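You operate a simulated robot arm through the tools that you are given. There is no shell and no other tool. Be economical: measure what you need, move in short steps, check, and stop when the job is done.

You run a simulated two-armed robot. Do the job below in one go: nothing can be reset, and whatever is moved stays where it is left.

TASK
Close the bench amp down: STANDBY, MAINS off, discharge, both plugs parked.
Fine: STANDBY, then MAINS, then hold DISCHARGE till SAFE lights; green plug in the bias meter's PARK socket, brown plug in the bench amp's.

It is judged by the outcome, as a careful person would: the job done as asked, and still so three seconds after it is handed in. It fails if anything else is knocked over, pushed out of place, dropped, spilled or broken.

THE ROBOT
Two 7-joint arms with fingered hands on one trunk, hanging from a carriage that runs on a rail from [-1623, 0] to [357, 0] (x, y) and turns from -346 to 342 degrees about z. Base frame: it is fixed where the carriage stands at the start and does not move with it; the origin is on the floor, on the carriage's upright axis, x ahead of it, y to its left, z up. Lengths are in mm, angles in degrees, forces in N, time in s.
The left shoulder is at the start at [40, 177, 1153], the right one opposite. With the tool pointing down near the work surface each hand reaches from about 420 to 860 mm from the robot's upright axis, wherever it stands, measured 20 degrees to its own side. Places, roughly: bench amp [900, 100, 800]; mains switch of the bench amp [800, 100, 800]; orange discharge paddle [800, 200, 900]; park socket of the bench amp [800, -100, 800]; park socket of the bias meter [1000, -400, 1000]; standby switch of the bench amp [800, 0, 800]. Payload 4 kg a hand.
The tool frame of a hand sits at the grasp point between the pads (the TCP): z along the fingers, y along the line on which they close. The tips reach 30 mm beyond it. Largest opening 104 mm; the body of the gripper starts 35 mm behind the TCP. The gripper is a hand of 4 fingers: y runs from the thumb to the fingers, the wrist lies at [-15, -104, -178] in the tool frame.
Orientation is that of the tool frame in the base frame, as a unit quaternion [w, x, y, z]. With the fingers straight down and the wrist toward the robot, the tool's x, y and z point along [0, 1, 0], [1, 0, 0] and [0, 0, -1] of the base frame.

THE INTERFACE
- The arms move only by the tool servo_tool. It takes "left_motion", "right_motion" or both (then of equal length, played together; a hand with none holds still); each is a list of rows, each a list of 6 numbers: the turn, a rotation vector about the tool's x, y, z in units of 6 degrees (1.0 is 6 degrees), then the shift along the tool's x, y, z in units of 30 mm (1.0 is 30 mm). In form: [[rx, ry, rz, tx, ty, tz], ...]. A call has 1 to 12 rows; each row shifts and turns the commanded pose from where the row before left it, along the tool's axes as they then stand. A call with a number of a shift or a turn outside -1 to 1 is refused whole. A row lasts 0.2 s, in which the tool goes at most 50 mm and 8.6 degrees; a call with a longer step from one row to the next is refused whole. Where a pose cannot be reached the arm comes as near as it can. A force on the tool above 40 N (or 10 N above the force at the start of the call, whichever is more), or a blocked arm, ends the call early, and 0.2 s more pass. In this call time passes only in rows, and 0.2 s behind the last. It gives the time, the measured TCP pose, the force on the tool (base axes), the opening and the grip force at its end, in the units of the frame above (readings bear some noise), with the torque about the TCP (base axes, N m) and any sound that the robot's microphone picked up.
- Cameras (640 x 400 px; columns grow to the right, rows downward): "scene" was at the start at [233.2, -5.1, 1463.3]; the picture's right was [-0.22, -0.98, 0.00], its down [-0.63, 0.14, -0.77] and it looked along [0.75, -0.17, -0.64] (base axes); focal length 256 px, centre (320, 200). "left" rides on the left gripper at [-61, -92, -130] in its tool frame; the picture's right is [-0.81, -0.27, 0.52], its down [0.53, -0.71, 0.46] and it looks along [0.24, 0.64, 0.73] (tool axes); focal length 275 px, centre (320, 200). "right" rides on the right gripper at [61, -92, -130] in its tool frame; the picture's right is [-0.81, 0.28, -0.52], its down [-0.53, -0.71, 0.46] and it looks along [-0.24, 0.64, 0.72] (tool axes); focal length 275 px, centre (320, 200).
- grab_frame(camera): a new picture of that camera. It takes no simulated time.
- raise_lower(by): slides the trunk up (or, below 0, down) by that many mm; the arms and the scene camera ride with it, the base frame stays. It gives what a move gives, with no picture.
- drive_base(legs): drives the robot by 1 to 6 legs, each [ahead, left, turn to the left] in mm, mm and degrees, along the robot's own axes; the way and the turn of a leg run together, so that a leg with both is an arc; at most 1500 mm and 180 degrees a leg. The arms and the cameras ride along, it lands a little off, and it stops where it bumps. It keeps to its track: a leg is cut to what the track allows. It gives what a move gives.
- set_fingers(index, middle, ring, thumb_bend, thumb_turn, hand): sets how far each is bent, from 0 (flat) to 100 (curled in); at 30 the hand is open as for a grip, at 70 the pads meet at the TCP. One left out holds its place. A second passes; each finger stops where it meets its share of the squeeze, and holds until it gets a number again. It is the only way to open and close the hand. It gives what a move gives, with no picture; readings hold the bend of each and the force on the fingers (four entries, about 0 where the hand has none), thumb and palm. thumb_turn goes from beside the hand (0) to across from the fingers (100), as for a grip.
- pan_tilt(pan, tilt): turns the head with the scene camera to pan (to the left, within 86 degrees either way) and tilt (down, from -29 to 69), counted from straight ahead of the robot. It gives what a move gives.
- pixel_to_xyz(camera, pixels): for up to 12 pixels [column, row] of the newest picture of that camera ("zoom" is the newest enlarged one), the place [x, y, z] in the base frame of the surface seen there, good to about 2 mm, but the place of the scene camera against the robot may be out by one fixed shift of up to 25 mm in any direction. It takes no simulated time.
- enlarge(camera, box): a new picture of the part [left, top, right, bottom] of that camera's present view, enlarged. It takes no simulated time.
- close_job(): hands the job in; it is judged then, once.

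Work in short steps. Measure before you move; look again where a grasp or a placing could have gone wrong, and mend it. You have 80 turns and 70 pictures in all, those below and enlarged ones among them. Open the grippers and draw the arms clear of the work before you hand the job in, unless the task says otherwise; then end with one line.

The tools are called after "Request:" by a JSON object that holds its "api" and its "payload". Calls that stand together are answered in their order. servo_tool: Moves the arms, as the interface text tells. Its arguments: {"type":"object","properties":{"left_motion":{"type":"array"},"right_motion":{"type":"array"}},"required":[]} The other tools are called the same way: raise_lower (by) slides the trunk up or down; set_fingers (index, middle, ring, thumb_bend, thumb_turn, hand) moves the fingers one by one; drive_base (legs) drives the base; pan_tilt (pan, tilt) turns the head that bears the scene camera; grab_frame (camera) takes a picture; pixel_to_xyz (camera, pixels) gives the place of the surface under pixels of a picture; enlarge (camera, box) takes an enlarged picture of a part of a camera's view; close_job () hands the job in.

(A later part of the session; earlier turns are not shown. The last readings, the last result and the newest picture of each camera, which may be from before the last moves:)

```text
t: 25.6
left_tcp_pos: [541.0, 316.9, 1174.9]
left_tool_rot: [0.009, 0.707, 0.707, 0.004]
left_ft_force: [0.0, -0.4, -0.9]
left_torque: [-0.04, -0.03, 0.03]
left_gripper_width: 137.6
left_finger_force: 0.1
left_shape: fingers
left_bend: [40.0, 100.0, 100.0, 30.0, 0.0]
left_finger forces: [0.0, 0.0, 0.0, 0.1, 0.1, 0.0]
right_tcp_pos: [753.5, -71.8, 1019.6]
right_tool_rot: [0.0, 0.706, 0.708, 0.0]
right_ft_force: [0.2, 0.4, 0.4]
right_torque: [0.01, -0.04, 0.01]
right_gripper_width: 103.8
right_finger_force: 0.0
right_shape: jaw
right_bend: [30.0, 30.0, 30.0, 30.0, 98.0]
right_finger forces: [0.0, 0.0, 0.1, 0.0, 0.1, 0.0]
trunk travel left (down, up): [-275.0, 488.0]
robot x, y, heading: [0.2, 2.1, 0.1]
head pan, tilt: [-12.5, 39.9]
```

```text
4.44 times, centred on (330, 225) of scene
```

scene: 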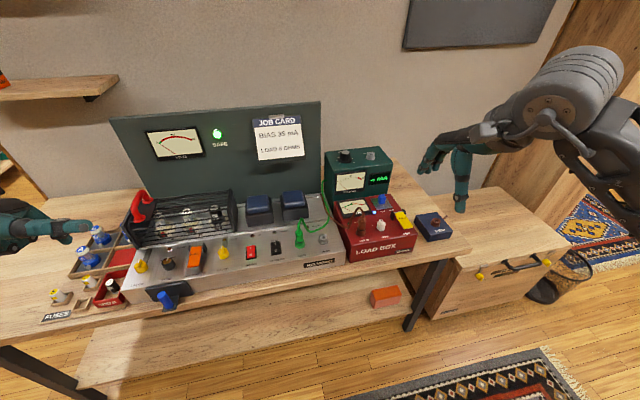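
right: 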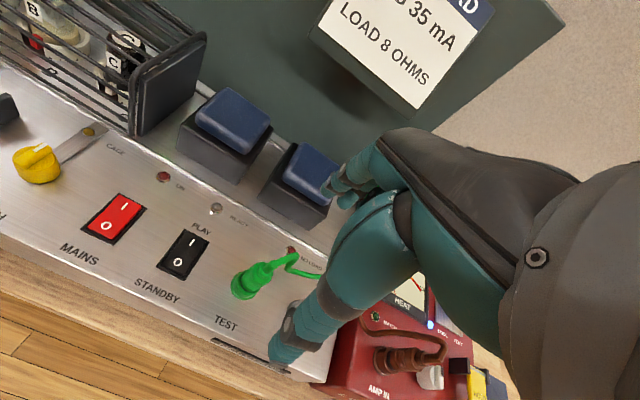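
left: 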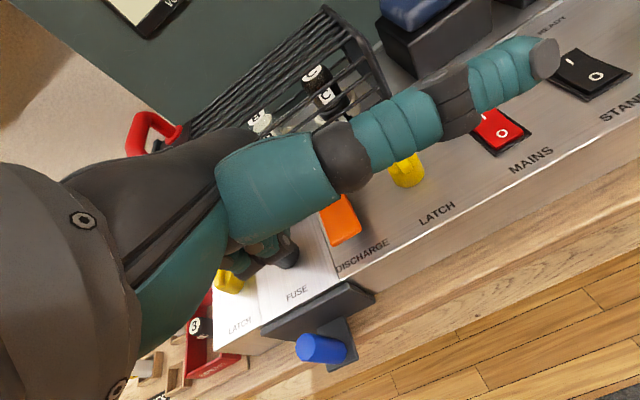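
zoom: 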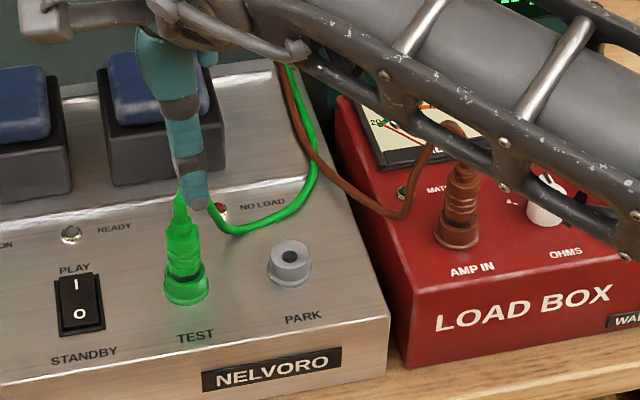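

The green plug shows in the right view from its base (243, 287) to the cable bend (290, 258). I measure along it, and the PARK socket in the scene zoom.

Request:
{"api": "pixel_to_xyz", "payload": {"camera": "right", "pixels": [[240, 293], [247, 285], [254, 279], [261, 272], [268, 266], [275, 264], [283, 260], [292, 257], [245, 275], [262, 285]]}}

Request:
{"api": "pixel_to_xyz", "payload": {"camera": "zoom", "pixels": [[185, 295], [185, 270], [184, 245], [181, 215], [180, 200], [290, 245], [290, 265], [458, 240], [460, 205], [460, 170], [543, 210], [235, 232]]}}

```text
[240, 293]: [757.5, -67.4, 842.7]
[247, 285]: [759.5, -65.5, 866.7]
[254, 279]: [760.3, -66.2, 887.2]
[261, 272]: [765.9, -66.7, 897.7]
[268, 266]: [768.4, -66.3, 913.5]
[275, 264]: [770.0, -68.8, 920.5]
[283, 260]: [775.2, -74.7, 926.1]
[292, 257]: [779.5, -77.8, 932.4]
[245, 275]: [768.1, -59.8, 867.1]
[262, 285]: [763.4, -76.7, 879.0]
```

```text
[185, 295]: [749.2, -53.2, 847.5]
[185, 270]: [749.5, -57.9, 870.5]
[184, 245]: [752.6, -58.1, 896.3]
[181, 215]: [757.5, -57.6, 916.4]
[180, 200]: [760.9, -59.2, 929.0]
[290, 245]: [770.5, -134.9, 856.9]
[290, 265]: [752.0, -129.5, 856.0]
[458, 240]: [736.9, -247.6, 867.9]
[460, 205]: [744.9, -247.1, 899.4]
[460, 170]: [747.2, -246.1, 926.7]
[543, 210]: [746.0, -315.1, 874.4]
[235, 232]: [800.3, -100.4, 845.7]
```

Plug axis is about (768, -72), with its body at z 847–897 and a neck up to ~928. I narrow the right hand first and check clearance behind the plug at the transformer and panel edge.

Request:
{"api": "pixel_to_xyz", "payload": {"camera": "right", "pixels": [[290, 225], [300, 190], [262, 228], [250, 222], [320, 240]]}}

Request:
{"api": "set_fingers", "payload": {"hand": "right", "index": 45, "middle": 45, "ring": 45, "thumb_bend": 45, "thumb_turn": 98}}

Request:
{"api": "enlarge", "payload": {"camera": "right", "box": [160, 120, 480, 320]}}

```text
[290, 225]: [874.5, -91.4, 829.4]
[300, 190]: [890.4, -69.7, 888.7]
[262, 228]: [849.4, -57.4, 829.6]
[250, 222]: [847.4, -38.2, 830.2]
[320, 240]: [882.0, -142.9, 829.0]
```

```text
t: 26.6
left_tcp_pos: [541.2, 316.6, 1175.6]
left_tool_rot: [0.008, 0.708, 0.706, 0.003]
left_ft_force: [0.5, 0.8, 0.2]
left_torque: [0.01, 0.0, 0.0]
left_gripper_width: 137.6
left_finger_force: 0.1
left_shape: fingers
left_bend: [40.0, 100.0, 100.0, 30.0, 0.0]
left_finger forces: [0.0, 0.0, 0.0, 0.0, 0.0, 0.0]
right_tcp_pos: [754.9, -72.6, 1019.7]
right_tool_rot: [-0.001, 0.707, 0.708, 0.001]
right_ft_force: [0.9, 0.4, 0.5]
right_torque: [0.02, -0.03, 0.0]
right_gripper_width: 65.7
right_finger_force: 0.0
right_shape: fingers
right_bend: [45.0, 45.0, 45.0, 45.0, 97.0]
right_finger forces: [0.1, 0.1, 0.0, 0.0, 0.1, 0.0]
trunk travel left (down, up): [-275.0, 488.0]
robot x, y, heading: [-3.7, -3.6, -0.0]
head pan, tilt: [-12.5, 39.9]
```

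```text
2.00 times, centred on (320, 220) of right
```

zoom: 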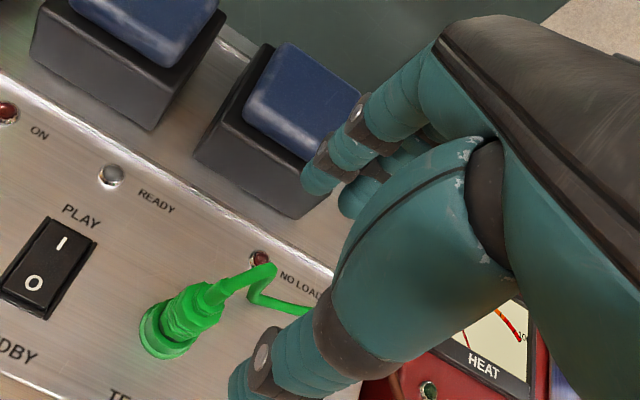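

The cable leaves the plug toward (0.6, -0.8), so I yaw the hand 37° left to put the fingers and thumb on either side of it. I do this at height, centring on (768, -72).

Request:
{"api": "servo_tool", "payload": {"right_motion": [[0, 0, 0, 0, 0.45, 0], [0, 0, -0.88, 0, 0, 0], [0, 0, -0.88, 0, 0, 0], [0, 0, -0.88, 0, 0, 0], [0, 0, -0.88, 0, 0, 0], [0, 0, -0.88, 0, 0, 0], [0, 0, -0.88, 0, 0, 0], [0, 0, -0.88, 0, 0, 0], [0, 0, 0, 0, 0, 0.6], [0, 0, 0, 0, 0, 0.6]]}}

Request:
{"api": "grab_frame", "payload": {"camera": "right"}}

Request:
{"api": "enlarge", "payload": {"camera": "scene", "box": [240, 160, 400, 270]}}

```text
t: 28.8
left_tcp_pos: [541.2, 317.7, 1175.0]
left_tool_rot: [0.008, 0.708, 0.706, 0.003]
left_ft_force: [0.9, -0.2, 0.2]
left_torque: [0.03, 0.02, -0.02]
left_gripper_width: 137.9
left_finger_force: 0.1
left_shape: fingers
left_bend: [40.0, 100.0, 100.0, 30.0, 0.0]
left_finger forces: [0.0, 0.0, 0.0, 0.0, 0.0, 0.0]
right_tcp_pos: [765.1, -71.6, 984.4]
right_tool_rot: [0.0, 0.546, 0.838, 0.0]
right_ft_force: [0.6, 0.0, -0.6]
right_torque: [0.01, -0.02, -0.03]
right_gripper_width: 65.9
right_finger_force: 0.0
right_shape: fingers
right_bend: [45.0, 45.0, 45.0, 45.0, 97.0]
right_finger forces: [0.0, 0.0, 0.0, 0.0, 0.0, 0.0]
right hand out of reach, approached as far as the arm can: row 7, 8
trunk travel left (down, up): [-275.0, 488.0]
robot x, y, heading: [-2.5, -0.2, 0.1]
head pan, tilt: [-12.5, 39.9]
```

```text
38 pictures are left
```

right: 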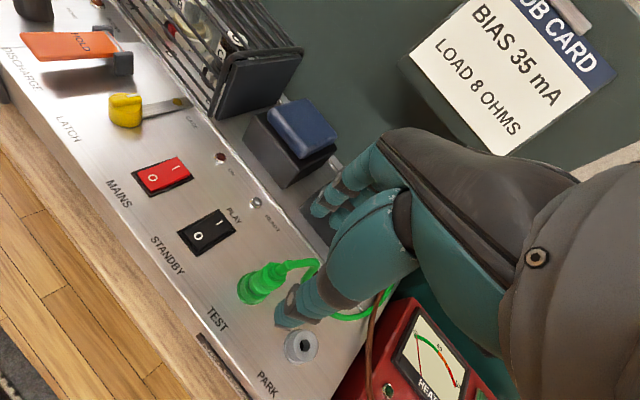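

```text
3.64 times, centred on (320, 215) of scene
```

zoom: 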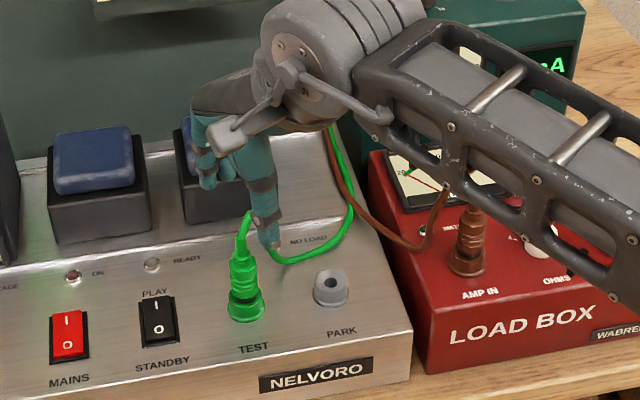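

The arm yielded about 24° of yaw, which suffices. I open the ring finger wide to spare the cable, then descend toward z≈892.

Request:
{"api": "set_fingers", "payload": {"hand": "right", "ring": 15}}

Request:
{"api": "servo_tool", "payload": {"right_motion": [[0, 0, 0, -0.04, 0.09, 0.7], [0, 0, 0, 0, 0, 0.7], [0, 0, 0, 0, 0, 0.6], [0, 0, 0, 0, 0, 0.5], [0, 0, 0, 0, 0, 0.4]]}}

Request:
{"api": "grab_frame", "payload": {"camera": "right"}}

Request:
{"api": "enlarge", "payload": {"camera": "scene", "box": [260, 180, 380, 260]}}

```text
t: 29.8
left_tcp_pos: [542.0, 315.9, 1175.3]
left_tool_rot: [0.009, 0.708, 0.706, 0.003]
left_ft_force: [-0.3, 1.2, 0.0]
left_torque: [-0.03, 0.0, -0.01]
left_gripper_width: 137.6
left_finger_force: 0.1
left_shape: fingers
left_bend: [40.0, 100.0, 100.0, 30.0, 0.0]
left_finger forces: [0.0, 0.0, 0.1, 0.0, 0.1, 0.1]
right_tcp_pos: [765.7, -72.4, 983.5]
right_tool_rot: [0.0, 0.546, 0.838, -0.001]
right_ft_force: [-0.3, -0.4, -0.1]
right_torque: [0.01, 0.0, 0.01]
right_gripper_width: 65.8
right_finger_force: 0.1
right_shape: fingers
right_bend: [45.0, 45.0, 15.0, 45.0, 97.0]
right_finger forces: [0.1, 0.0, 0.0, 0.0, 0.1, 0.0]
trunk travel left (down, up): [-275.0, 488.0]
robot x, y, heading: [-1.5, 0.7, 0.1]
head pan, tilt: [-12.5, 39.9]
```

```text
t: 31.0
left_tcp_pos: [540.7, 316.5, 1174.2]
left_tool_rot: [0.007, 0.707, 0.707, 0.002]
left_ft_force: [-0.6, -0.5, -0.8]
left_torque: [-0.03, 0.0, 0.0]
left_gripper_width: 137.8
left_finger_force: 0.0
left_shape: fingers
left_bend: [40.0, 100.0, 100.0, 30.0, 0.0]
left_finger forces: [0.0, 0.2, 0.0, 0.0, 0.0, 0.0]
right_tcp_pos: [768.7, -72.2, 896.9]
right_tool_rot: [0.0, 0.546, 0.838, 0.0]
right_ft_force: [-1.0, -0.5, -0.8]
right_torque: [0.01, 0.0, -0.01]
right_gripper_width: 65.5
right_finger_force: 0.1
right_shape: fingers
right_bend: [45.0, 45.0, 15.0, 45.0, 97.0]
right_finger forces: [0.0, 0.0, 0.0, 0.0, 0.0, 0.1]
trunk travel left (down, up): [-275.0, 488.0]
robot x, y, heading: [1.9, 2.2, -0.0]
head pan, tilt: [-12.5, 39.9]
```

```text
36 pictures are left
```

right: 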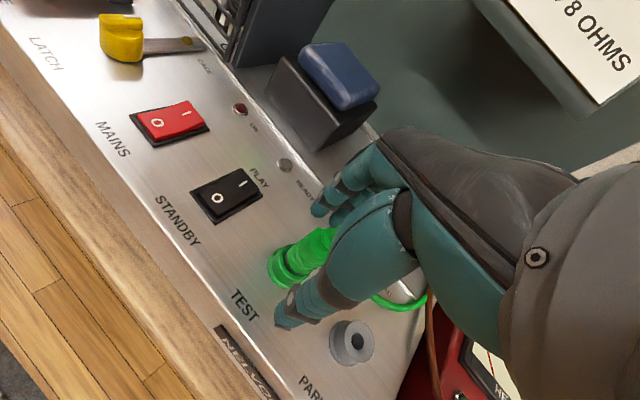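

```text
5.00 times, centred on (320, 220) of scene
```

zoom: 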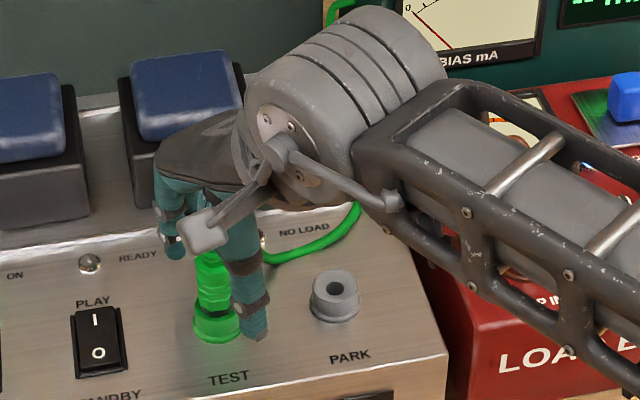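

The plug sits between thumb and index with no contact force. I lower 6 mm more and close thumb, index and middle.

Request:
{"api": "servo_tool", "payload": {"right_motion": [[0, 0, 0, 0, 0, 0.2]]}}

Request:
{"api": "set_fingers", "payload": {"hand": "right", "index": 75, "middle": 75, "thumb_bend": 75}}

Request:
{"api": "grab_frame", "payload": {"camera": "right"}}

```text
t: 31.4
left_tcp_pos: [542.4, 315.9, 1174.6]
left_tool_rot: [0.009, 0.708, 0.706, 0.003]
left_ft_force: [-0.9, 0.4, -0.4]
left_torque: [0.01, 0.01, -0.02]
left_gripper_width: 137.6
left_finger_force: 0.1
left_shape: fingers
left_bend: [40.0, 100.0, 100.0, 30.0, 0.0]
left_finger forces: [0.0, 0.0, 0.1, 0.0, 0.0, 0.0]
right_tcp_pos: [767.9, -71.8, 891.5]
right_tool_rot: [0.0, 0.546, 0.838, -0.001]
right_ft_force: [0.8, 0.2, 0.5]
right_torque: [-0.02, -0.01, 0.0]
right_gripper_width: 65.4
right_finger_force: 0.0
right_shape: fingers
right_bend: [45.0, 45.0, 15.0, 45.0, 97.0]
right_finger forces: [0.1, 0.0, 0.0, 0.0, 0.1, 0.0]
trunk travel left (down, up): [-275.0, 488.0]
robot x, y, heading: [0.5, -0.9, -0.0]
head pan, tilt: [-12.5, 39.9]
```

```text
t: 32.4
left_tcp_pos: [542.6, 315.5, 1175.6]
left_tool_rot: [0.009, 0.707, 0.707, 0.004]
left_ft_force: [0.2, 0.5, -1.1]
left_torque: [-0.03, 0.03, -0.01]
left_gripper_width: 137.6
left_finger_force: 0.0
left_shape: fingers
left_bend: [40.0, 100.0, 100.0, 30.0, 0.0]
left_finger forces: [0.0, 0.1, 0.0, 0.0, 0.1, 0.0]
right_tcp_pos: [769.1, -71.6, 892.6]
right_tool_rot: [0.0, 0.546, 0.838, 0.0]
right_ft_force: [3.9, 2.5, -0.3]
right_torque: [0.01, -0.13, -0.03]
right_gripper_width: 15.7
right_finger_force: 16.5
right_shape: fingers
right_bend: [72.0, 72.0, 15.0, 64.0, 99.0]
right_finger forces: [9.7, 8.8, 0.0, 0.0, 14.3, 0.0]
trunk travel left (down, up): [-275.0, 488.0]
robot x, y, heading: [-4.0, -2.1, 0.1]
head pan, tilt: [-12.5, 39.9]
```

```text
34 pictures are left
```

right: 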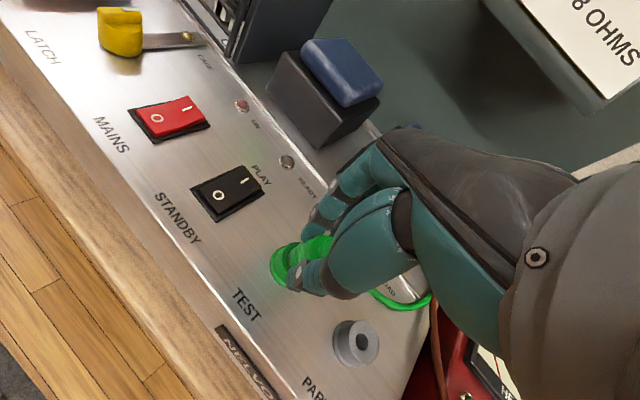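

The grip holds about 16 N between thumb and fingers. I pull straight up slowly.

Request:
{"api": "servo_tool", "payload": {"right_motion": [[0, 0, 0, 0, 0, -0.2], [0, 0, 0, 0, 0, -0.2], [0, 0, 0, 0, 0, -0.2], [0, 0, 0, 0, 0, -0.3], [0, 0, 0, 0, 0, -0.4], [0, 0, 0, 0, 0, -0.5], [0, 0, 0, 0, 0, -0.5]]}}

Request:
{"api": "grab_frame", "payload": {"camera": "right"}}

```text
t: 34.0
left_tcp_pos: [541.9, 314.7, 1174.3]
left_tool_rot: [0.009, 0.707, 0.707, 0.004]
left_ft_force: [-0.5, -0.2, 0.5]
left_torque: [0.02, 0.03, -0.03]
left_gripper_width: 137.4
left_finger_force: 0.1
left_shape: fingers
left_bend: [40.0, 100.0, 100.0, 30.0, 0.0]
left_finger forces: [0.1, 0.0, 0.0, 0.0, 0.0, 0.0]
right_tcp_pos: [768.0, -72.8, 960.7]
right_tool_rot: [0.0, 0.546, 0.837, 0.001]
right_ft_force: [0.3, -0.4, -0.2]
right_torque: [0.04, 0.03, 0.02]
right_gripper_width: 15.4
right_finger_force: 15.2
right_shape: fingers
right_bend: [73.0, 73.0, 15.0, 64.0, 99.0]
right_finger forces: [8.9, 7.3, 0.0, 0.0, 14.5, 0.0]
trunk travel left (down, up): [-275.0, 488.0]
robot x, y, heading: [-1.1, 2.8, -0.3]
head pan, tilt: [-12.5, 39.9]
```

```text
33 pictures are left
```

right: 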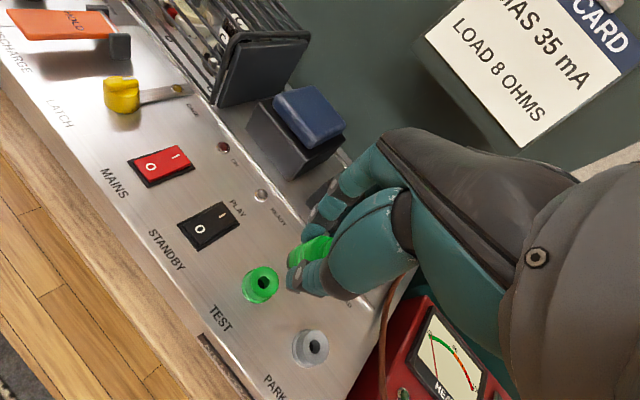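

The green plug is out and held. I lift it up, back and right, clear of everything, before driving ahead to the bias meter.

Request:
{"api": "servo_tool", "payload": {"right_motion": [[0, 0, 0, 0, 0, -0.9], [0, 0, 0, 0, 0, -0.9], [0, 0, 0, -0.667, -0.57, -0.6], [0, 0, 0, -0.667, -0.57, -0.6], [0, 0, 0, -0.667, -0.57, -0.6], [0, 0, 0, -0.667, -0.57, -0.6], [0, 0, 0, -0.667, -0.57, -0.6], [0, 0, 0, -0.667, -0.57, -0.6], [0, 0, 0, -0.667, -0.57, -0.6], [0, 0, 0, -0.667, -0.57, 0], [0, 0, 0, -0.667, -0.57, 0]]}}

Request:
{"api": "grab_frame", "payload": {"camera": "scene"}}

```text
t: 36.4
left_tcp_pos: [540.7, 316.9, 1174.7]
left_tool_rot: [0.008, 0.708, 0.706, 0.003]
left_ft_force: [0.0, 0.9, -0.6]
left_torque: [-0.03, 0.01, -0.01]
left_gripper_width: 137.6
left_finger_force: 0.0
left_shape: fingers
left_bend: [40.0, 100.0, 100.0, 30.0, 0.0]
left_finger forces: [0.0, 0.0, 0.0, 0.0, 0.1, 0.0]
right_tcp_pos: [739.7, -173.7, 1085.6]
right_tool_rot: [0.001, 0.547, 0.837, 0.0]
right_ft_force: [0.3, 0.0, -0.6]
right_torque: [0.0, 0.02, 0.0]
right_gripper_width: 15.4
right_finger_force: 15.4
right_shape: fingers
right_bend: [73.0, 73.0, 15.0, 64.0, 99.0]
right_finger forces: [9.0, 7.4, 0.0, 0.0, 14.6, 0.0]
right hand out of reach, approached as far as the arm can: row 7, 8, 9, 10, 11
trunk travel left (down, up): [-275.0, 488.0]
robot x, y, heading: [-0.5, 2.9, -0.4]
head pan, tilt: [-12.5, 39.9]
```

```text
32 pictures are left
```

scene: 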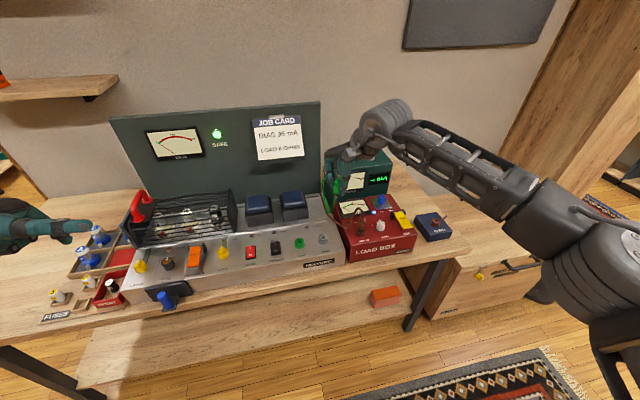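

The yaw limits the arm here. I turn the hand back 24°, then continue right and up.

Request:
{"api": "servo_tool", "payload": {"right_motion": [[0, 0, 1, 0, 0, 0], [0, 0, 1, 0, 0, 0], [0, 0, 1, 0, 0, 0], [0, 0, 0.95, 0, 0, 0], [0, 0, 0, -0.7, -0.28, -0.3], [0, 0, 0, -0.7, -0.28, -0.3], [0, 0, 0, -0.7, -0.28, -0.3], [0, 0, 0, -0.7, -0.28, -0.3], [0, 0, 0, -0.7, -0.28, -0.3], [0, 0, 0, -0.7, -0.28, -0.3]]}}

```text
t: 38.6
left_tcp_pos: [540.9, 316.1, 1173.9]
left_tool_rot: [0.009, 0.708, 0.706, 0.004]
left_ft_force: [0.6, -0.1, 0.4]
left_torque: [-0.01, -0.05, -0.04]
left_gripper_width: 137.4
left_finger_force: 0.0
left_shape: fingers
left_bend: [40.0, 100.0, 100.0, 30.0, 0.0]
left_finger forces: [0.0, 0.1, 0.1, 0.0, 0.1, 0.1]
right_tcp_pos: [686.4, -299.5, 1138.3]
right_tool_rot: [0.0, 0.706, 0.708, 0.0]
right_ft_force: [-0.4, 1.0, -1.1]
right_torque: [0.0, 0.0, -0.01]
right_gripper_width: 15.3
right_finger_force: 15.9
right_shape: fingers
right_bend: [73.0, 73.0, 15.0, 64.0, 99.0]
right_finger forces: [9.1, 7.3, 0.2, 0.1, 14.6, 0.0]
trunk travel left (down, up): [-275.0, 488.0]
robot x, y, heading: [2.0, -0.8, -0.3]
head pan, tilt: [-12.5, 39.9]
```

Now at (686, -300, 1138) with the grip holding. I drive 260 mm ahead along the rail and look from the right and scene cameras.

Request:
{"api": "drive_base", "payload": {"legs": [[260, 0, 0]]}}

Request:
{"api": "grab_frame", "payload": {"camera": "right"}}

Request:
{"api": "grab_frame", "payload": {"camera": "scene"}}

```text
t: 40.5
left_tcp_pos: [800.7, 316.5, 1175.3]
left_tool_rot: [0.009, 0.707, 0.707, 0.004]
left_ft_force: [0.1, -1.1, 0.5]
left_torque: [-0.03, 0.0, 0.02]
left_gripper_width: 137.7
left_finger_force: 0.1
left_shape: fingers
left_bend: [40.0, 100.0, 100.0, 30.0, 0.0]
left_finger forces: [0.0, 0.1, 0.0, 0.0, 0.1, 0.1]
right_tcp_pos: [945.9, -299.7, 1139.0]
right_tool_rot: [0.0, 0.706, 0.708, 0.0]
right_ft_force: [-0.5, -0.8, -0.8]
right_torque: [0.02, 0.0, -0.01]
right_gripper_width: 15.0
right_finger_force: 15.7
right_shape: fingers
right_bend: [73.0, 73.0, 15.0, 64.0, 99.0]
right_finger forces: [9.1, 7.3, 0.0, 0.1, 14.7, 0.0]
trunk travel left (down, up): [-275.0, 488.0]
robot x, y, heading: [258.6, 1.5, 0.0]
head pan, tilt: [-12.5, 39.9]
```

```text
31 pictures are left
```

right: 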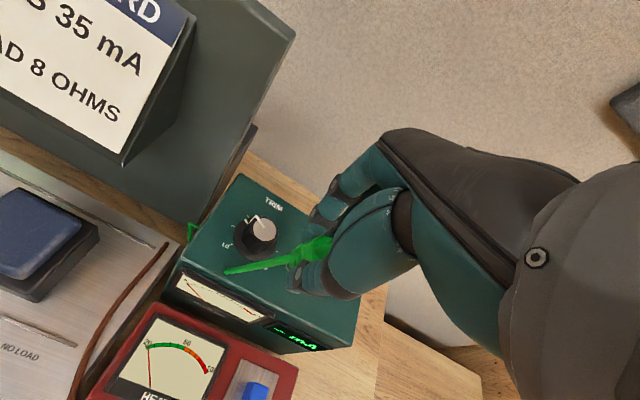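

```text
30 pictures are left
```

scene: 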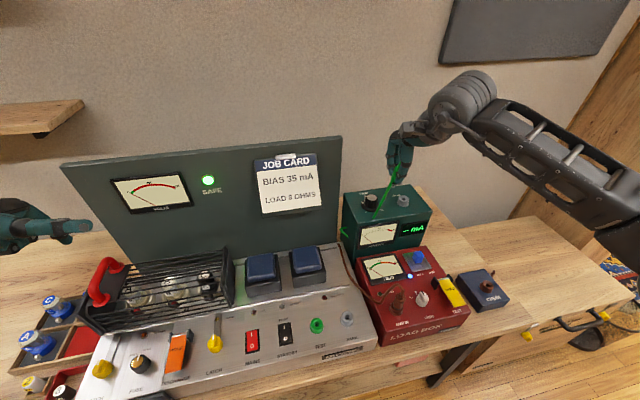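

In both views a green shape runs from the hand down-left. I enlarge both to see the plug's attitude and the socket.

Request:
{"api": "enlarge", "payload": {"camera": "scene", "box": [340, 110, 470, 220]}}

Request:
{"api": "enlarge", "payload": {"camera": "right", "box": [200, 170, 380, 310]}}

```text
3.64 times, centred on (405, 165) of scene
```

zoom: 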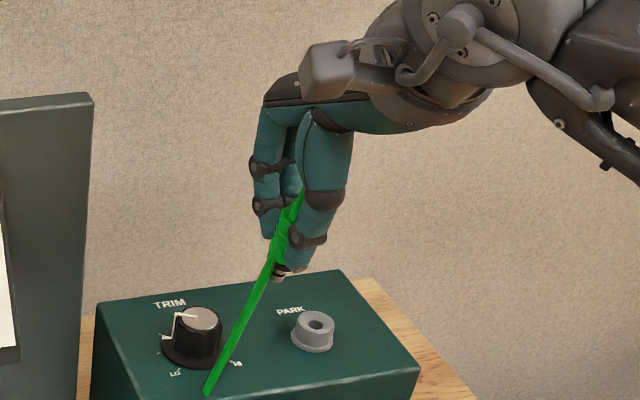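

```text
2.86 times, centred on (290, 240) of right
```

zoom: 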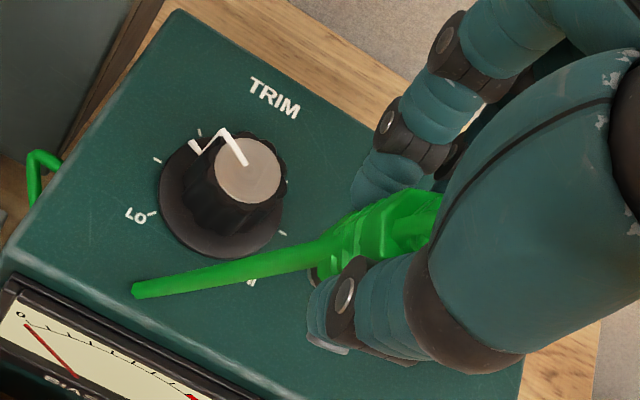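

The plug is still upright, its metal tip at (285, 275) in the scene zoom, and the cable just hangs past. I measure the socket rim, hole and tip in the scene, using the TRIM knob as a common point for the right camera.

Request:
{"api": "pixel_to_xyz", "payload": {"camera": "zoom", "pixels": [[247, 170], [225, 150], [268, 140], [240, 215], [345, 240], [370, 215]]}}

Request:
{"api": "enlarge", "payload": {"camera": "scene", "box": [340, 110, 470, 220]}}

Request:
{"api": "pixel_to_xyz", "payload": {"camera": "zoom", "pixels": [[316, 322], [316, 336], [316, 311], [299, 323], [332, 323], [204, 318], [283, 274], [284, 262], [279, 240], [296, 205], [230, 345], [205, 390]]}}

```text
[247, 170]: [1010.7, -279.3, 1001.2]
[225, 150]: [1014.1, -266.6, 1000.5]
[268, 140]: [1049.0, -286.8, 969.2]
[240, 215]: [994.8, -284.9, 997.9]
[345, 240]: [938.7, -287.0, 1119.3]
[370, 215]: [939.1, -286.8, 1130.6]
```

```text
3.64 times, centred on (405, 165) of scene
```

zoom: 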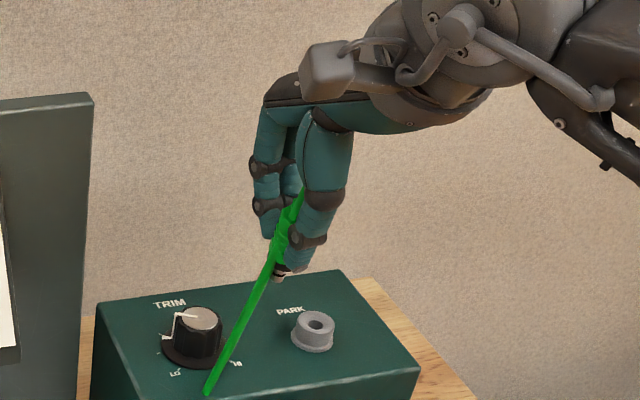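

```text
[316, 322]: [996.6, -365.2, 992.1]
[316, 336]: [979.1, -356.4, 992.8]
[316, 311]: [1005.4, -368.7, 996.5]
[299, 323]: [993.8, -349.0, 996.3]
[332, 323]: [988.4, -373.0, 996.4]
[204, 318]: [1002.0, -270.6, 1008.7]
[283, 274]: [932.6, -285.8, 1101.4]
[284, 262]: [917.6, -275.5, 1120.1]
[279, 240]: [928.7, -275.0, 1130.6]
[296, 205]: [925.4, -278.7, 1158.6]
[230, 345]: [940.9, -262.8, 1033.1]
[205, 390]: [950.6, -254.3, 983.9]
```

The knob confirms the shift (-8, +13, +9), putting the socket centre near (999, -375) with its rim at z≈987. I enlarge the plug tip to place it relative to the TCP.

Request:
{"api": "enlarge", "payload": {"camera": "scene", "box": [380, 155, 420, 195]}}

Request:
{"api": "enlarge", "payload": {"camera": "left", "box": [400, 0, 640, 150]}}

```text
10.00 times, centred on (400, 175) of scene
```

zoom: 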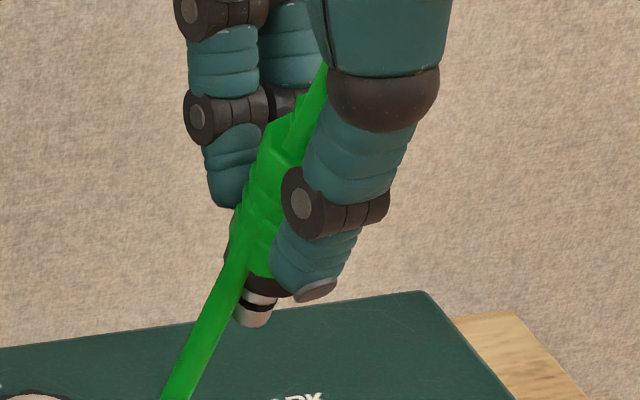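

```text
2.67 times, centred on (520, 75) of left
```

zoom: 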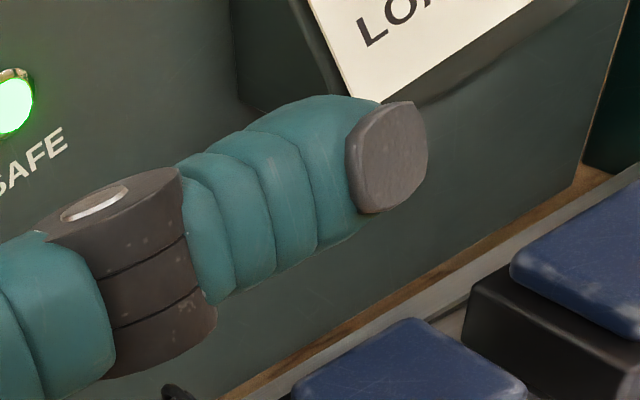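

The plug axis matches the vertical's projection, so it is upright in this view. I measure its tip and body on a fresh scene zoom, since the newest zoom is the left one.

Request:
{"api": "enlarge", "payload": {"camera": "scene", "box": [380, 155, 420, 195]}}

Request:
{"api": "pixel_to_xyz", "payload": {"camera": "zoom", "pixels": [[252, 323], [240, 315], [268, 313], [258, 298], [263, 262], [265, 230], [270, 190], [280, 150], [290, 130], [310, 100], [200, 330], [318, 288]]}}

```text
10.00 times, centred on (400, 175) of scene
```

zoom: 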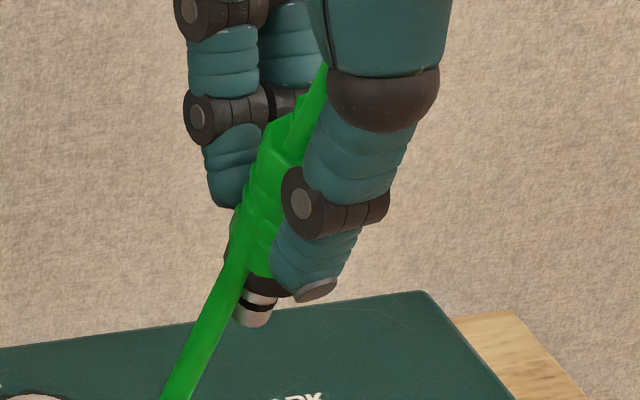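

```text
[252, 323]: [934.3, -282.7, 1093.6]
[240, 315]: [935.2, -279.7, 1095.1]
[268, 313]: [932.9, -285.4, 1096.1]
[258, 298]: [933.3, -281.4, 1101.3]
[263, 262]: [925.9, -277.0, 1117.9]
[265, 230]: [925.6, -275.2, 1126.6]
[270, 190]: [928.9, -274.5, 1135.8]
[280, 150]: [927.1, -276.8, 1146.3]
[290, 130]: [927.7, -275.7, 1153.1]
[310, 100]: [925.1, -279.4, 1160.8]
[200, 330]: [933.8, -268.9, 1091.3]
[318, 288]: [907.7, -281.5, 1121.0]
```

The plug tip sits at about TCP + (0, +1.5, -55). I move over the socket at (999, -376) and lower to leave the tip about 12 mm above the rim.

Request:
{"api": "servo_tool", "payload": {"right_motion": [[0, 0, 0, -0.633, 0.44, 0], [0, 0, 0, -0.633, 0.44, 0], [0, 0, 0, -0.633, 0.44, 0], [0, 0, 0, -0.633, 0.45, 0], [0, 0, 0, 0, 0, 0.8], [0, 0, 0, 0, 0, 0.8], [0, 0, 0, 0, 0, 0.7], [0, 0, 0, 0, 0, 0.5]]}}

Request:
{"api": "enlarge", "payload": {"camera": "scene", "box": [370, 160, 440, 220]}}

Request:
{"api": "enlarge", "payload": {"camera": "right", "box": [200, 170, 380, 310]}}

```text
t: 42.2
left_tcp_pos: [799.5, 317.0, 1174.1]
left_tool_rot: [0.007, 0.707, 0.707, 0.003]
left_ft_force: [0.3, -0.5, -0.1]
left_torque: [-0.01, 0.02, -0.03]
left_gripper_width: 137.8
left_finger_force: 0.0
left_shape: fingers
left_bend: [40.0, 100.0, 100.0, 30.0, 0.0]
left_finger forces: [0.0, 0.1, 0.1, 0.0, 0.0, 0.1]
right_tcp_pos: [998.7, -375.3, 1054.0]
right_tool_rot: [0.0, 0.707, 0.708, 0.0]
right_ft_force: [-0.6, 0.0, -1.0]
right_torque: [0.01, 0.02, -0.02]
right_gripper_width: 15.0
right_finger_force: 16.1
right_shape: fingers
right_bend: [73.0, 73.0, 15.0, 64.0, 99.0]
right_finger forces: [9.1, 7.6, 0.0, 0.0, 14.7, 0.0]
trunk travel left (down, up): [-275.0, 488.0]
robot x, y, heading: [257.0, -1.2, -0.3]
head pan, tilt: [-12.5, 39.9]
```

```text
6.67 times, centred on (405, 190) of scene
```

zoom: 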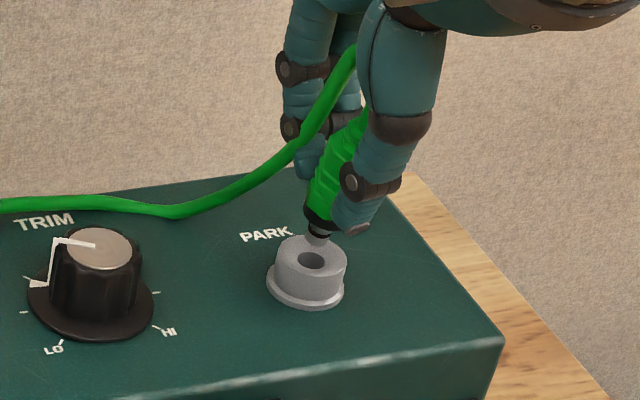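

```text
2.86 times, centred on (290, 240) of right
```

zoom: 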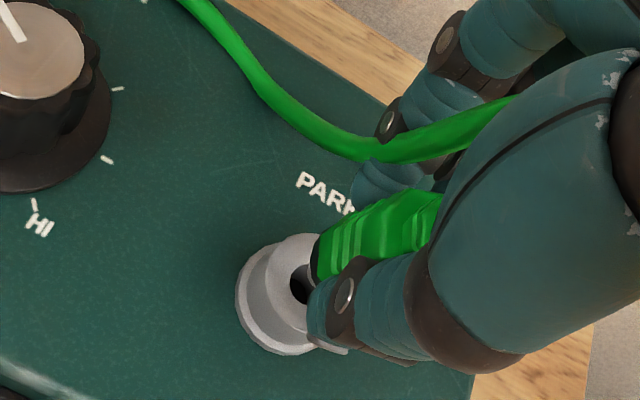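

The tip appears to hover right above the hole. I measure socket rim points in this right zoom to verify its centre.

Request:
{"api": "pixel_to_xyz", "payload": {"camera": "zoom", "pixels": [[264, 268], [262, 285], [268, 305], [275, 252], [290, 240], [305, 238], [293, 280], [300, 290], [285, 320], [320, 245], [340, 345]]}}

Request:
{"api": "enlarge", "payload": {"camera": "scene", "box": [390, 175, 420, 205]}}

Request:
{"api": "pixel_to_xyz", "payload": {"camera": "zoom", "pixels": [[335, 232], [320, 240], [350, 240], [320, 265]]}}

```text
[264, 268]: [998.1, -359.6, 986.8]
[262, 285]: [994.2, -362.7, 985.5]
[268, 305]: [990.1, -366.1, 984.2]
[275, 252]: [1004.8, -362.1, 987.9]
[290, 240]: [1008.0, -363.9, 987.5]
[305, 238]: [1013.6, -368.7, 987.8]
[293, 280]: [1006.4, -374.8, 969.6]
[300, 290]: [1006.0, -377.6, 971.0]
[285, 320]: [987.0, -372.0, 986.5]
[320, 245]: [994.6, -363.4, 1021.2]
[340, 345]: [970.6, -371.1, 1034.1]
```

```text
13.33 times, centred on (405, 190) of scene
```

zoom: 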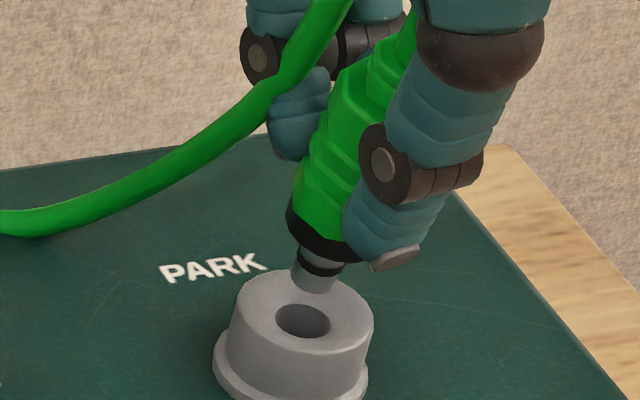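

```text
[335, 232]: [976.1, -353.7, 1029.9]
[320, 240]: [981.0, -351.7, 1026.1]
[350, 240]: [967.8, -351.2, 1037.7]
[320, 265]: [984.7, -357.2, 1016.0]
```

The rim fit gives a socket centre of (1000, -373.5, 987). I measure the pin end in this zoom.

Request:
{"api": "pixel_to_xyz", "payload": {"camera": "zoom", "pixels": [[315, 278], [298, 280], [332, 285], [312, 288], [316, 262], [302, 300], [240, 305], [368, 305], [300, 350], [310, 274]]}}

```text
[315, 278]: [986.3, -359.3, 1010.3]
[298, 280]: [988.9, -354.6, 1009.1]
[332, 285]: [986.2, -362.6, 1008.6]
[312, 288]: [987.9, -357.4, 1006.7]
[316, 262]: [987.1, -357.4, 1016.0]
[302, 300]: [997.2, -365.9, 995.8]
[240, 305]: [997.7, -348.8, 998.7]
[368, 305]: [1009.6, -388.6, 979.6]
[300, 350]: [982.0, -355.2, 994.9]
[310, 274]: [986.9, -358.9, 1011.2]
```

The pin centre is about 2 mm too far in +y relative to the hole. I correct by -2 mm and lower slowly with small rows.

Request:
{"api": "servo_tool", "payload": {"right_motion": [[0, 0, 0, -0.07, 0.0, 0.1], [0, 0, 0, 0, 0, 0.15], [0, 0, 0, 0, 0, 0.15], [0, 0, 0, 0, 0, 0.1], [0, 0, 0, 0, 0, 0.1]]}}

Request:
{"api": "enlarge", "payload": {"camera": "scene", "box": [390, 175, 420, 205]}}

```text
t: 43.5
left_tcp_pos: [798.6, 315.7, 1174.7]
left_tool_rot: [0.009, 0.708, 0.706, 0.004]
left_ft_force: [-0.3, -0.7, -0.5]
left_torque: [0.0, 0.01, -0.02]
left_gripper_width: 137.8
left_finger_force: 0.1
left_shape: fingers
left_bend: [40.0, 100.0, 100.0, 30.0, 0.0]
left_finger forces: [0.1, 0.1, 0.0, 0.0, 0.1, 0.0]
right_tcp_pos: [999.0, -375.9, 1037.4]
right_tool_rot: [0.001, 0.706, 0.708, 0.001]
right_ft_force: [0.3, 0.0, 0.0]
right_torque: [0.04, -0.04, -0.02]
right_gripper_width: 15.1
right_finger_force: 15.6
right_shape: fingers
right_bend: [73.0, 73.0, 15.0, 64.0, 99.0]
right_finger forces: [9.9, 7.8, 0.1, 0.0, 14.6, 0.0]
trunk travel left (down, up): [-275.0, 488.0]
robot x, y, heading: [260.0, 2.3, -0.1]
head pan, tilt: [-12.5, 39.9]
```

```text
13.33 times, centred on (405, 190) of scene
```

zoom: 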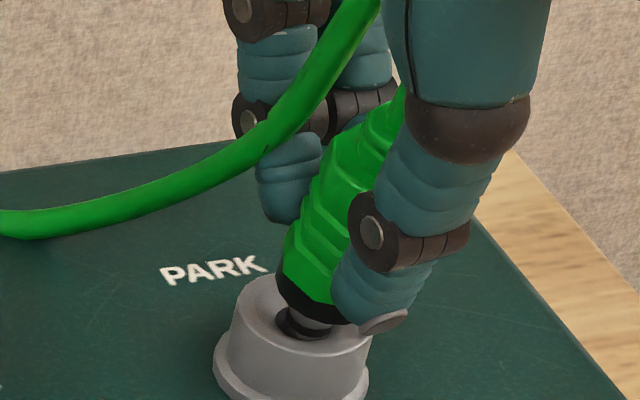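

The pin has gone into the hole with no side force. I push on until it seats.

Request:
{"api": "servo_tool", "payload": {"right_motion": [[0, 0, 0, 0, 0, 0.1], [0, 0, 0, 0, 0, 0.1], [0, 0, 0, 0, 0, 0.1], [0, 0, 0, 0, 0, 0.1], [0, 0, 0, 0, 0, 0.1], [0, 0, 0, 0, 0, 0.1]]}}

Request:
{"api": "enlarge", "payload": {"camera": "scene", "box": [390, 175, 420, 205]}}

```text
t: 44.9
left_tcp_pos: [803.3, 316.0, 1176.3]
left_tool_rot: [0.01, 0.708, 0.706, 0.004]
left_ft_force: [-0.3, 0.2, 0.3]
left_torque: [0.0, 0.01, 0.0]
left_gripper_width: 137.6
left_finger_force: 0.0
left_shape: fingers
left_bend: [40.0, 100.0, 100.0, 30.0, 0.0]
left_finger forces: [0.1, 0.0, 0.0, 0.1, 0.0, 0.1]
right_tcp_pos: [1003.6, -375.4, 1024.8]
right_tool_rot: [0.002, 0.706, 0.708, 0.004]
right_ft_force: [8.3, 3.3, 22.8]
right_torque: [0.11, -0.05, 0.0]
right_gripper_width: 14.1
right_finger_force: 20.2
right_shape: fingers
right_bend: [74.0, 74.0, 15.0, 65.0, 98.0]
right_finger forces: [13.8, 11.8, 0.0, 0.1, 15.0, 0.0]
trunk travel left (down, up): [-275.0, 488.0]
robot x, y, heading: [259.5, -2.5, -0.2]
head pan, tilt: [-12.5, 39.9]
```

```text
13.33 times, centred on (405, 190) of scene
```

zoom: 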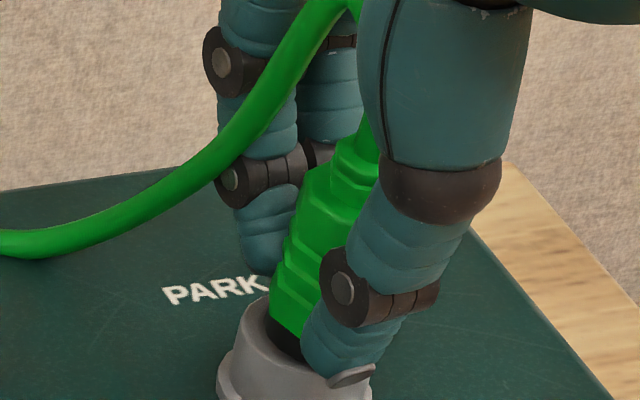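

It's seated, with 22 N and the body on the rim. I open the fingers and lift straight up.

Request:
{"api": "set_fingers", "payload": {"hand": "right", "index": 40, "middle": 40, "thumb_bend": 40}}

Request:
{"api": "servo_tool", "payload": {"right_motion": [[0, 0, 0, 0, 0, -0.3], [0, 0, 0, 0, 0, -0.5], [0, 0, 0, 0, 0, -0.8], [0, 0, 0, 0, 0, -0.8], [0, 0, 0, 0, 0, -0.8], [0, 0, 0, 0, -0.5, -0.8]]}}

Request:
{"api": "enlarge", "payload": {"camera": "scene", "box": [360, 130, 460, 230]}}

```text
t: 45.9
left_tcp_pos: [799.3, 315.7, 1174.6]
left_tool_rot: [0.008, 0.707, 0.707, 0.003]
left_ft_force: [-0.6, 0.5, -0.4]
left_torque: [0.02, 0.0, -0.05]
left_gripper_width: 137.5
left_finger_force: 0.0
left_shape: fingers
left_bend: [40.0, 100.0, 100.0, 30.0, 0.0]
left_finger forces: [0.0, 0.0, 0.1, 0.1, 0.0, 0.0]
right_tcp_pos: [999.9, -377.5, 1018.2]
right_tool_rot: [-0.001, 0.706, 0.708, 0.0]
right_ft_force: [0.1, 0.0, -0.1]
right_torque: [-0.01, 0.0, 0.01]
right_gripper_width: 77.8
right_finger_force: 0.0
right_shape: fingers
right_bend: [40.0, 40.0, 15.0, 40.0, 97.0]
right_finger forces: [0.1, 0.1, 0.0, 0.0, 0.0, 0.1]
trunk travel left (down, up): [-275.0, 488.0]
robot x, y, heading: [261.6, 0.5, -0.0]
head pan, tilt: [-12.5, 39.9]
```

```text
t: 47.2
left_tcp_pos: [799.7, 316.0, 1174.7]
left_tool_rot: [0.008, 0.708, 0.706, 0.003]
left_ft_force: [-0.3, -0.3, -0.3]
left_torque: [0.0, 0.03, -0.02]
left_gripper_width: 137.5
left_finger_force: 0.1
left_shape: fingers
left_bend: [40.0, 100.0, 100.0, 30.0, 0.0]
left_finger forces: [0.1, 0.0, 0.1, 0.0, 0.1, 0.0]
right_tcp_pos: [983.4, -377.0, 1138.0]
right_tool_rot: [-0.001, 0.707, 0.707, 0.0]
right_ft_force: [0.6, 0.3, 0.6]
right_torque: [0.0, -0.01, 0.0]
right_gripper_width: 77.7
right_finger_force: 0.1
right_shape: fingers
right_bend: [40.0, 40.0, 15.0, 40.0, 97.0]
right_finger forces: [0.0, 0.1, 0.0, 0.0, 0.1, 0.1]
trunk travel left (down, up): [-275.0, 488.0]
robot x, y, heading: [258.1, 0.2, 0.0]
head pan, tilt: [-12.5, 39.9]
```

```text
4.00 times, centred on (410, 180) of scene
```

zoom: 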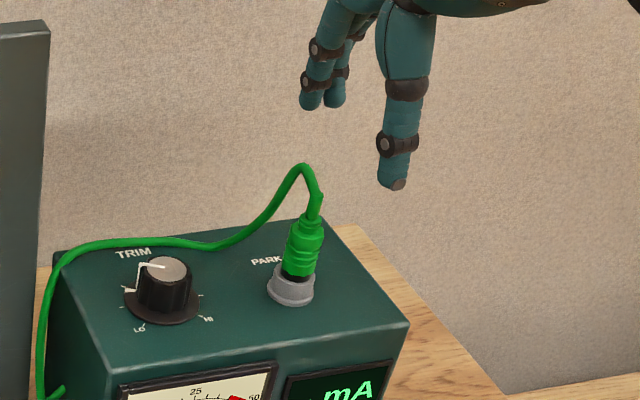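

The green plug stands in PARK. To verify full seating I measure its collar, body top and neck top heights.

Request:
{"api": "pixel_to_xyz", "payload": {"camera": "zoom", "pixels": [[297, 276], [300, 262], [304, 240], [308, 225], [315, 212], [319, 195], [290, 285]]}}

Request:
{"api": "enlarge", "payload": {"camera": "right", "box": [180, 180, 360, 310]}}

Request:
{"api": "pixel_to_xyz", "payload": {"camera": "zoom", "pixels": [[320, 200], [300, 220], [280, 240], [340, 180], [260, 260], [250, 280]]}}

```text
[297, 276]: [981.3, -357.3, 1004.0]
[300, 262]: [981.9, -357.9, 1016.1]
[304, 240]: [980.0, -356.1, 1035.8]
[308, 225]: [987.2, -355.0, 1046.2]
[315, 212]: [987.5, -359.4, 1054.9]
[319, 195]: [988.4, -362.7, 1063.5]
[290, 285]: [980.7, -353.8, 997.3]
```

```text
3.08 times, centred on (270, 245) of right
```

zoom: 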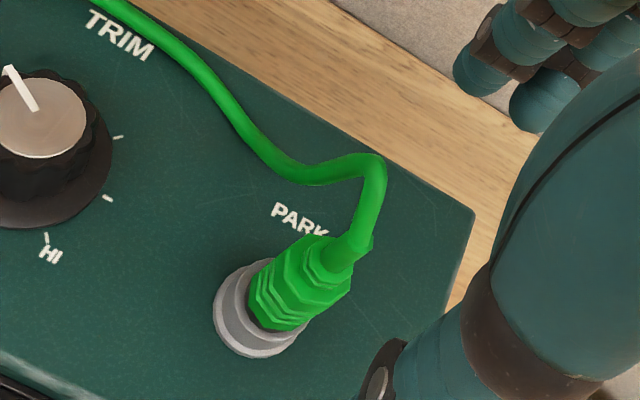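

```text
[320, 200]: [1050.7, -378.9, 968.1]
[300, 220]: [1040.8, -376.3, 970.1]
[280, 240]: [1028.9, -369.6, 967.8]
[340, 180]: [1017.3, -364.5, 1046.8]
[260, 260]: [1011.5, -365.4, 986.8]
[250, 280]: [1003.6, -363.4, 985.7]
```

The body top is 50 mm above the rim, the same as it was in TEST, so green is fully parked. I drive back 230 mm to work on the brown plug.

Request:
{"api": "drive_base", "payload": {"legs": [[-240, 0, 0]]}}

Request:
{"api": "grab_frame", "payload": {"camera": "right"}}

Request:
{"api": "enlarge", "payload": {"camera": "scene", "box": [300, 180, 420, 270]}}

```text
t: 49.0
left_tcp_pos: [558.9, 315.6, 1175.0]
left_tool_rot: [0.008, 0.708, 0.707, 0.003]
left_ft_force: [0.2, 0.1, 0.2]
left_torque: [0.03, -0.02, 0.01]
left_gripper_width: 137.7
left_finger_force: 0.1
left_shape: fingers
left_bend: [40.0, 100.0, 100.0, 30.0, 0.0]
left_finger forces: [0.0, 0.0, 0.1, 0.0, 0.0, 0.1]
right_tcp_pos: [743.8, -377.6, 1137.7]
right_tool_rot: [0.0, 0.707, 0.708, 0.0]
right_ft_force: [-0.8, 0.8, 0.4]
right_torque: [-0.01, -0.05, 0.01]
right_gripper_width: 77.5
right_finger_force: 0.1
right_shape: fingers
right_bend: [40.0, 40.0, 15.0, 40.0, 97.0]
right_finger forces: [0.0, 0.1, 0.0, 0.1, 0.1, 0.1]
trunk travel left (down, up): [-275.0, 488.0]
robot x, y, heading: [17.7, 0.0, -0.1]
head pan, tilt: [-12.5, 39.9]
```

```text
16 pictures are left
```

right: 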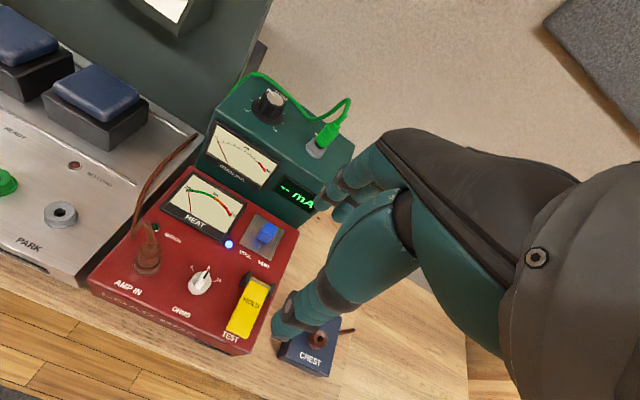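

```text
4.44 times, centred on (360, 225) of scene
```

zoom: 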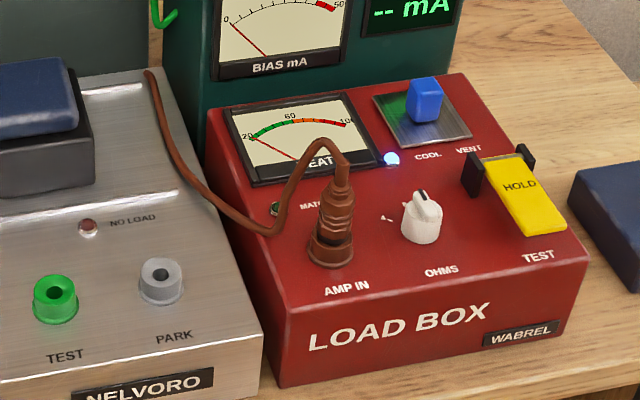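

The brown plug and PARK socket are both clear in these views. I measure the plug, cable and socket in both.

Request:
{"api": "pixel_to_xyz", "payload": {"camera": "right", "pixels": [[147, 268], [148, 256], [150, 244], [153, 232], [152, 224], [61, 214], [61, 203], [45, 214], [75, 214], [60, 226], [201, 281], [137, 218]]}}

Request:
{"api": "pixel_to_xyz", "payload": {"camera": "zoom", "pixels": [[332, 255], [335, 222], [338, 205], [341, 180], [344, 162], [320, 145], [300, 165], [285, 215], [160, 260], [160, 281], [141, 272], [182, 270]]}}

```text
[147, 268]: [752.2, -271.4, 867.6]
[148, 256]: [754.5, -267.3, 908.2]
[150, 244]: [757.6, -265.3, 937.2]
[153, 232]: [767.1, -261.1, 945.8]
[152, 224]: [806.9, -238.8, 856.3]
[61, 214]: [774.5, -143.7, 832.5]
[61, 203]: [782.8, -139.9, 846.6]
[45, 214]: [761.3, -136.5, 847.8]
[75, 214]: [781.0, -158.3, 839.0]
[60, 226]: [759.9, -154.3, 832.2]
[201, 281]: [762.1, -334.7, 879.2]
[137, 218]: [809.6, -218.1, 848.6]
```

```text
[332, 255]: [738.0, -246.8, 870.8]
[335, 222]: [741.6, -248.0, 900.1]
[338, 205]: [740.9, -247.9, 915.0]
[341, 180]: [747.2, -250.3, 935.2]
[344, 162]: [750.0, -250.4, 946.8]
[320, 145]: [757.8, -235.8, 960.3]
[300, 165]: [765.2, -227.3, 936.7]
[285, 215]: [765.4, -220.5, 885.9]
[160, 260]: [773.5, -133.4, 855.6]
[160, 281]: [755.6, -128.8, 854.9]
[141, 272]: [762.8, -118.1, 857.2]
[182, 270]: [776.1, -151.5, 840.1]
```

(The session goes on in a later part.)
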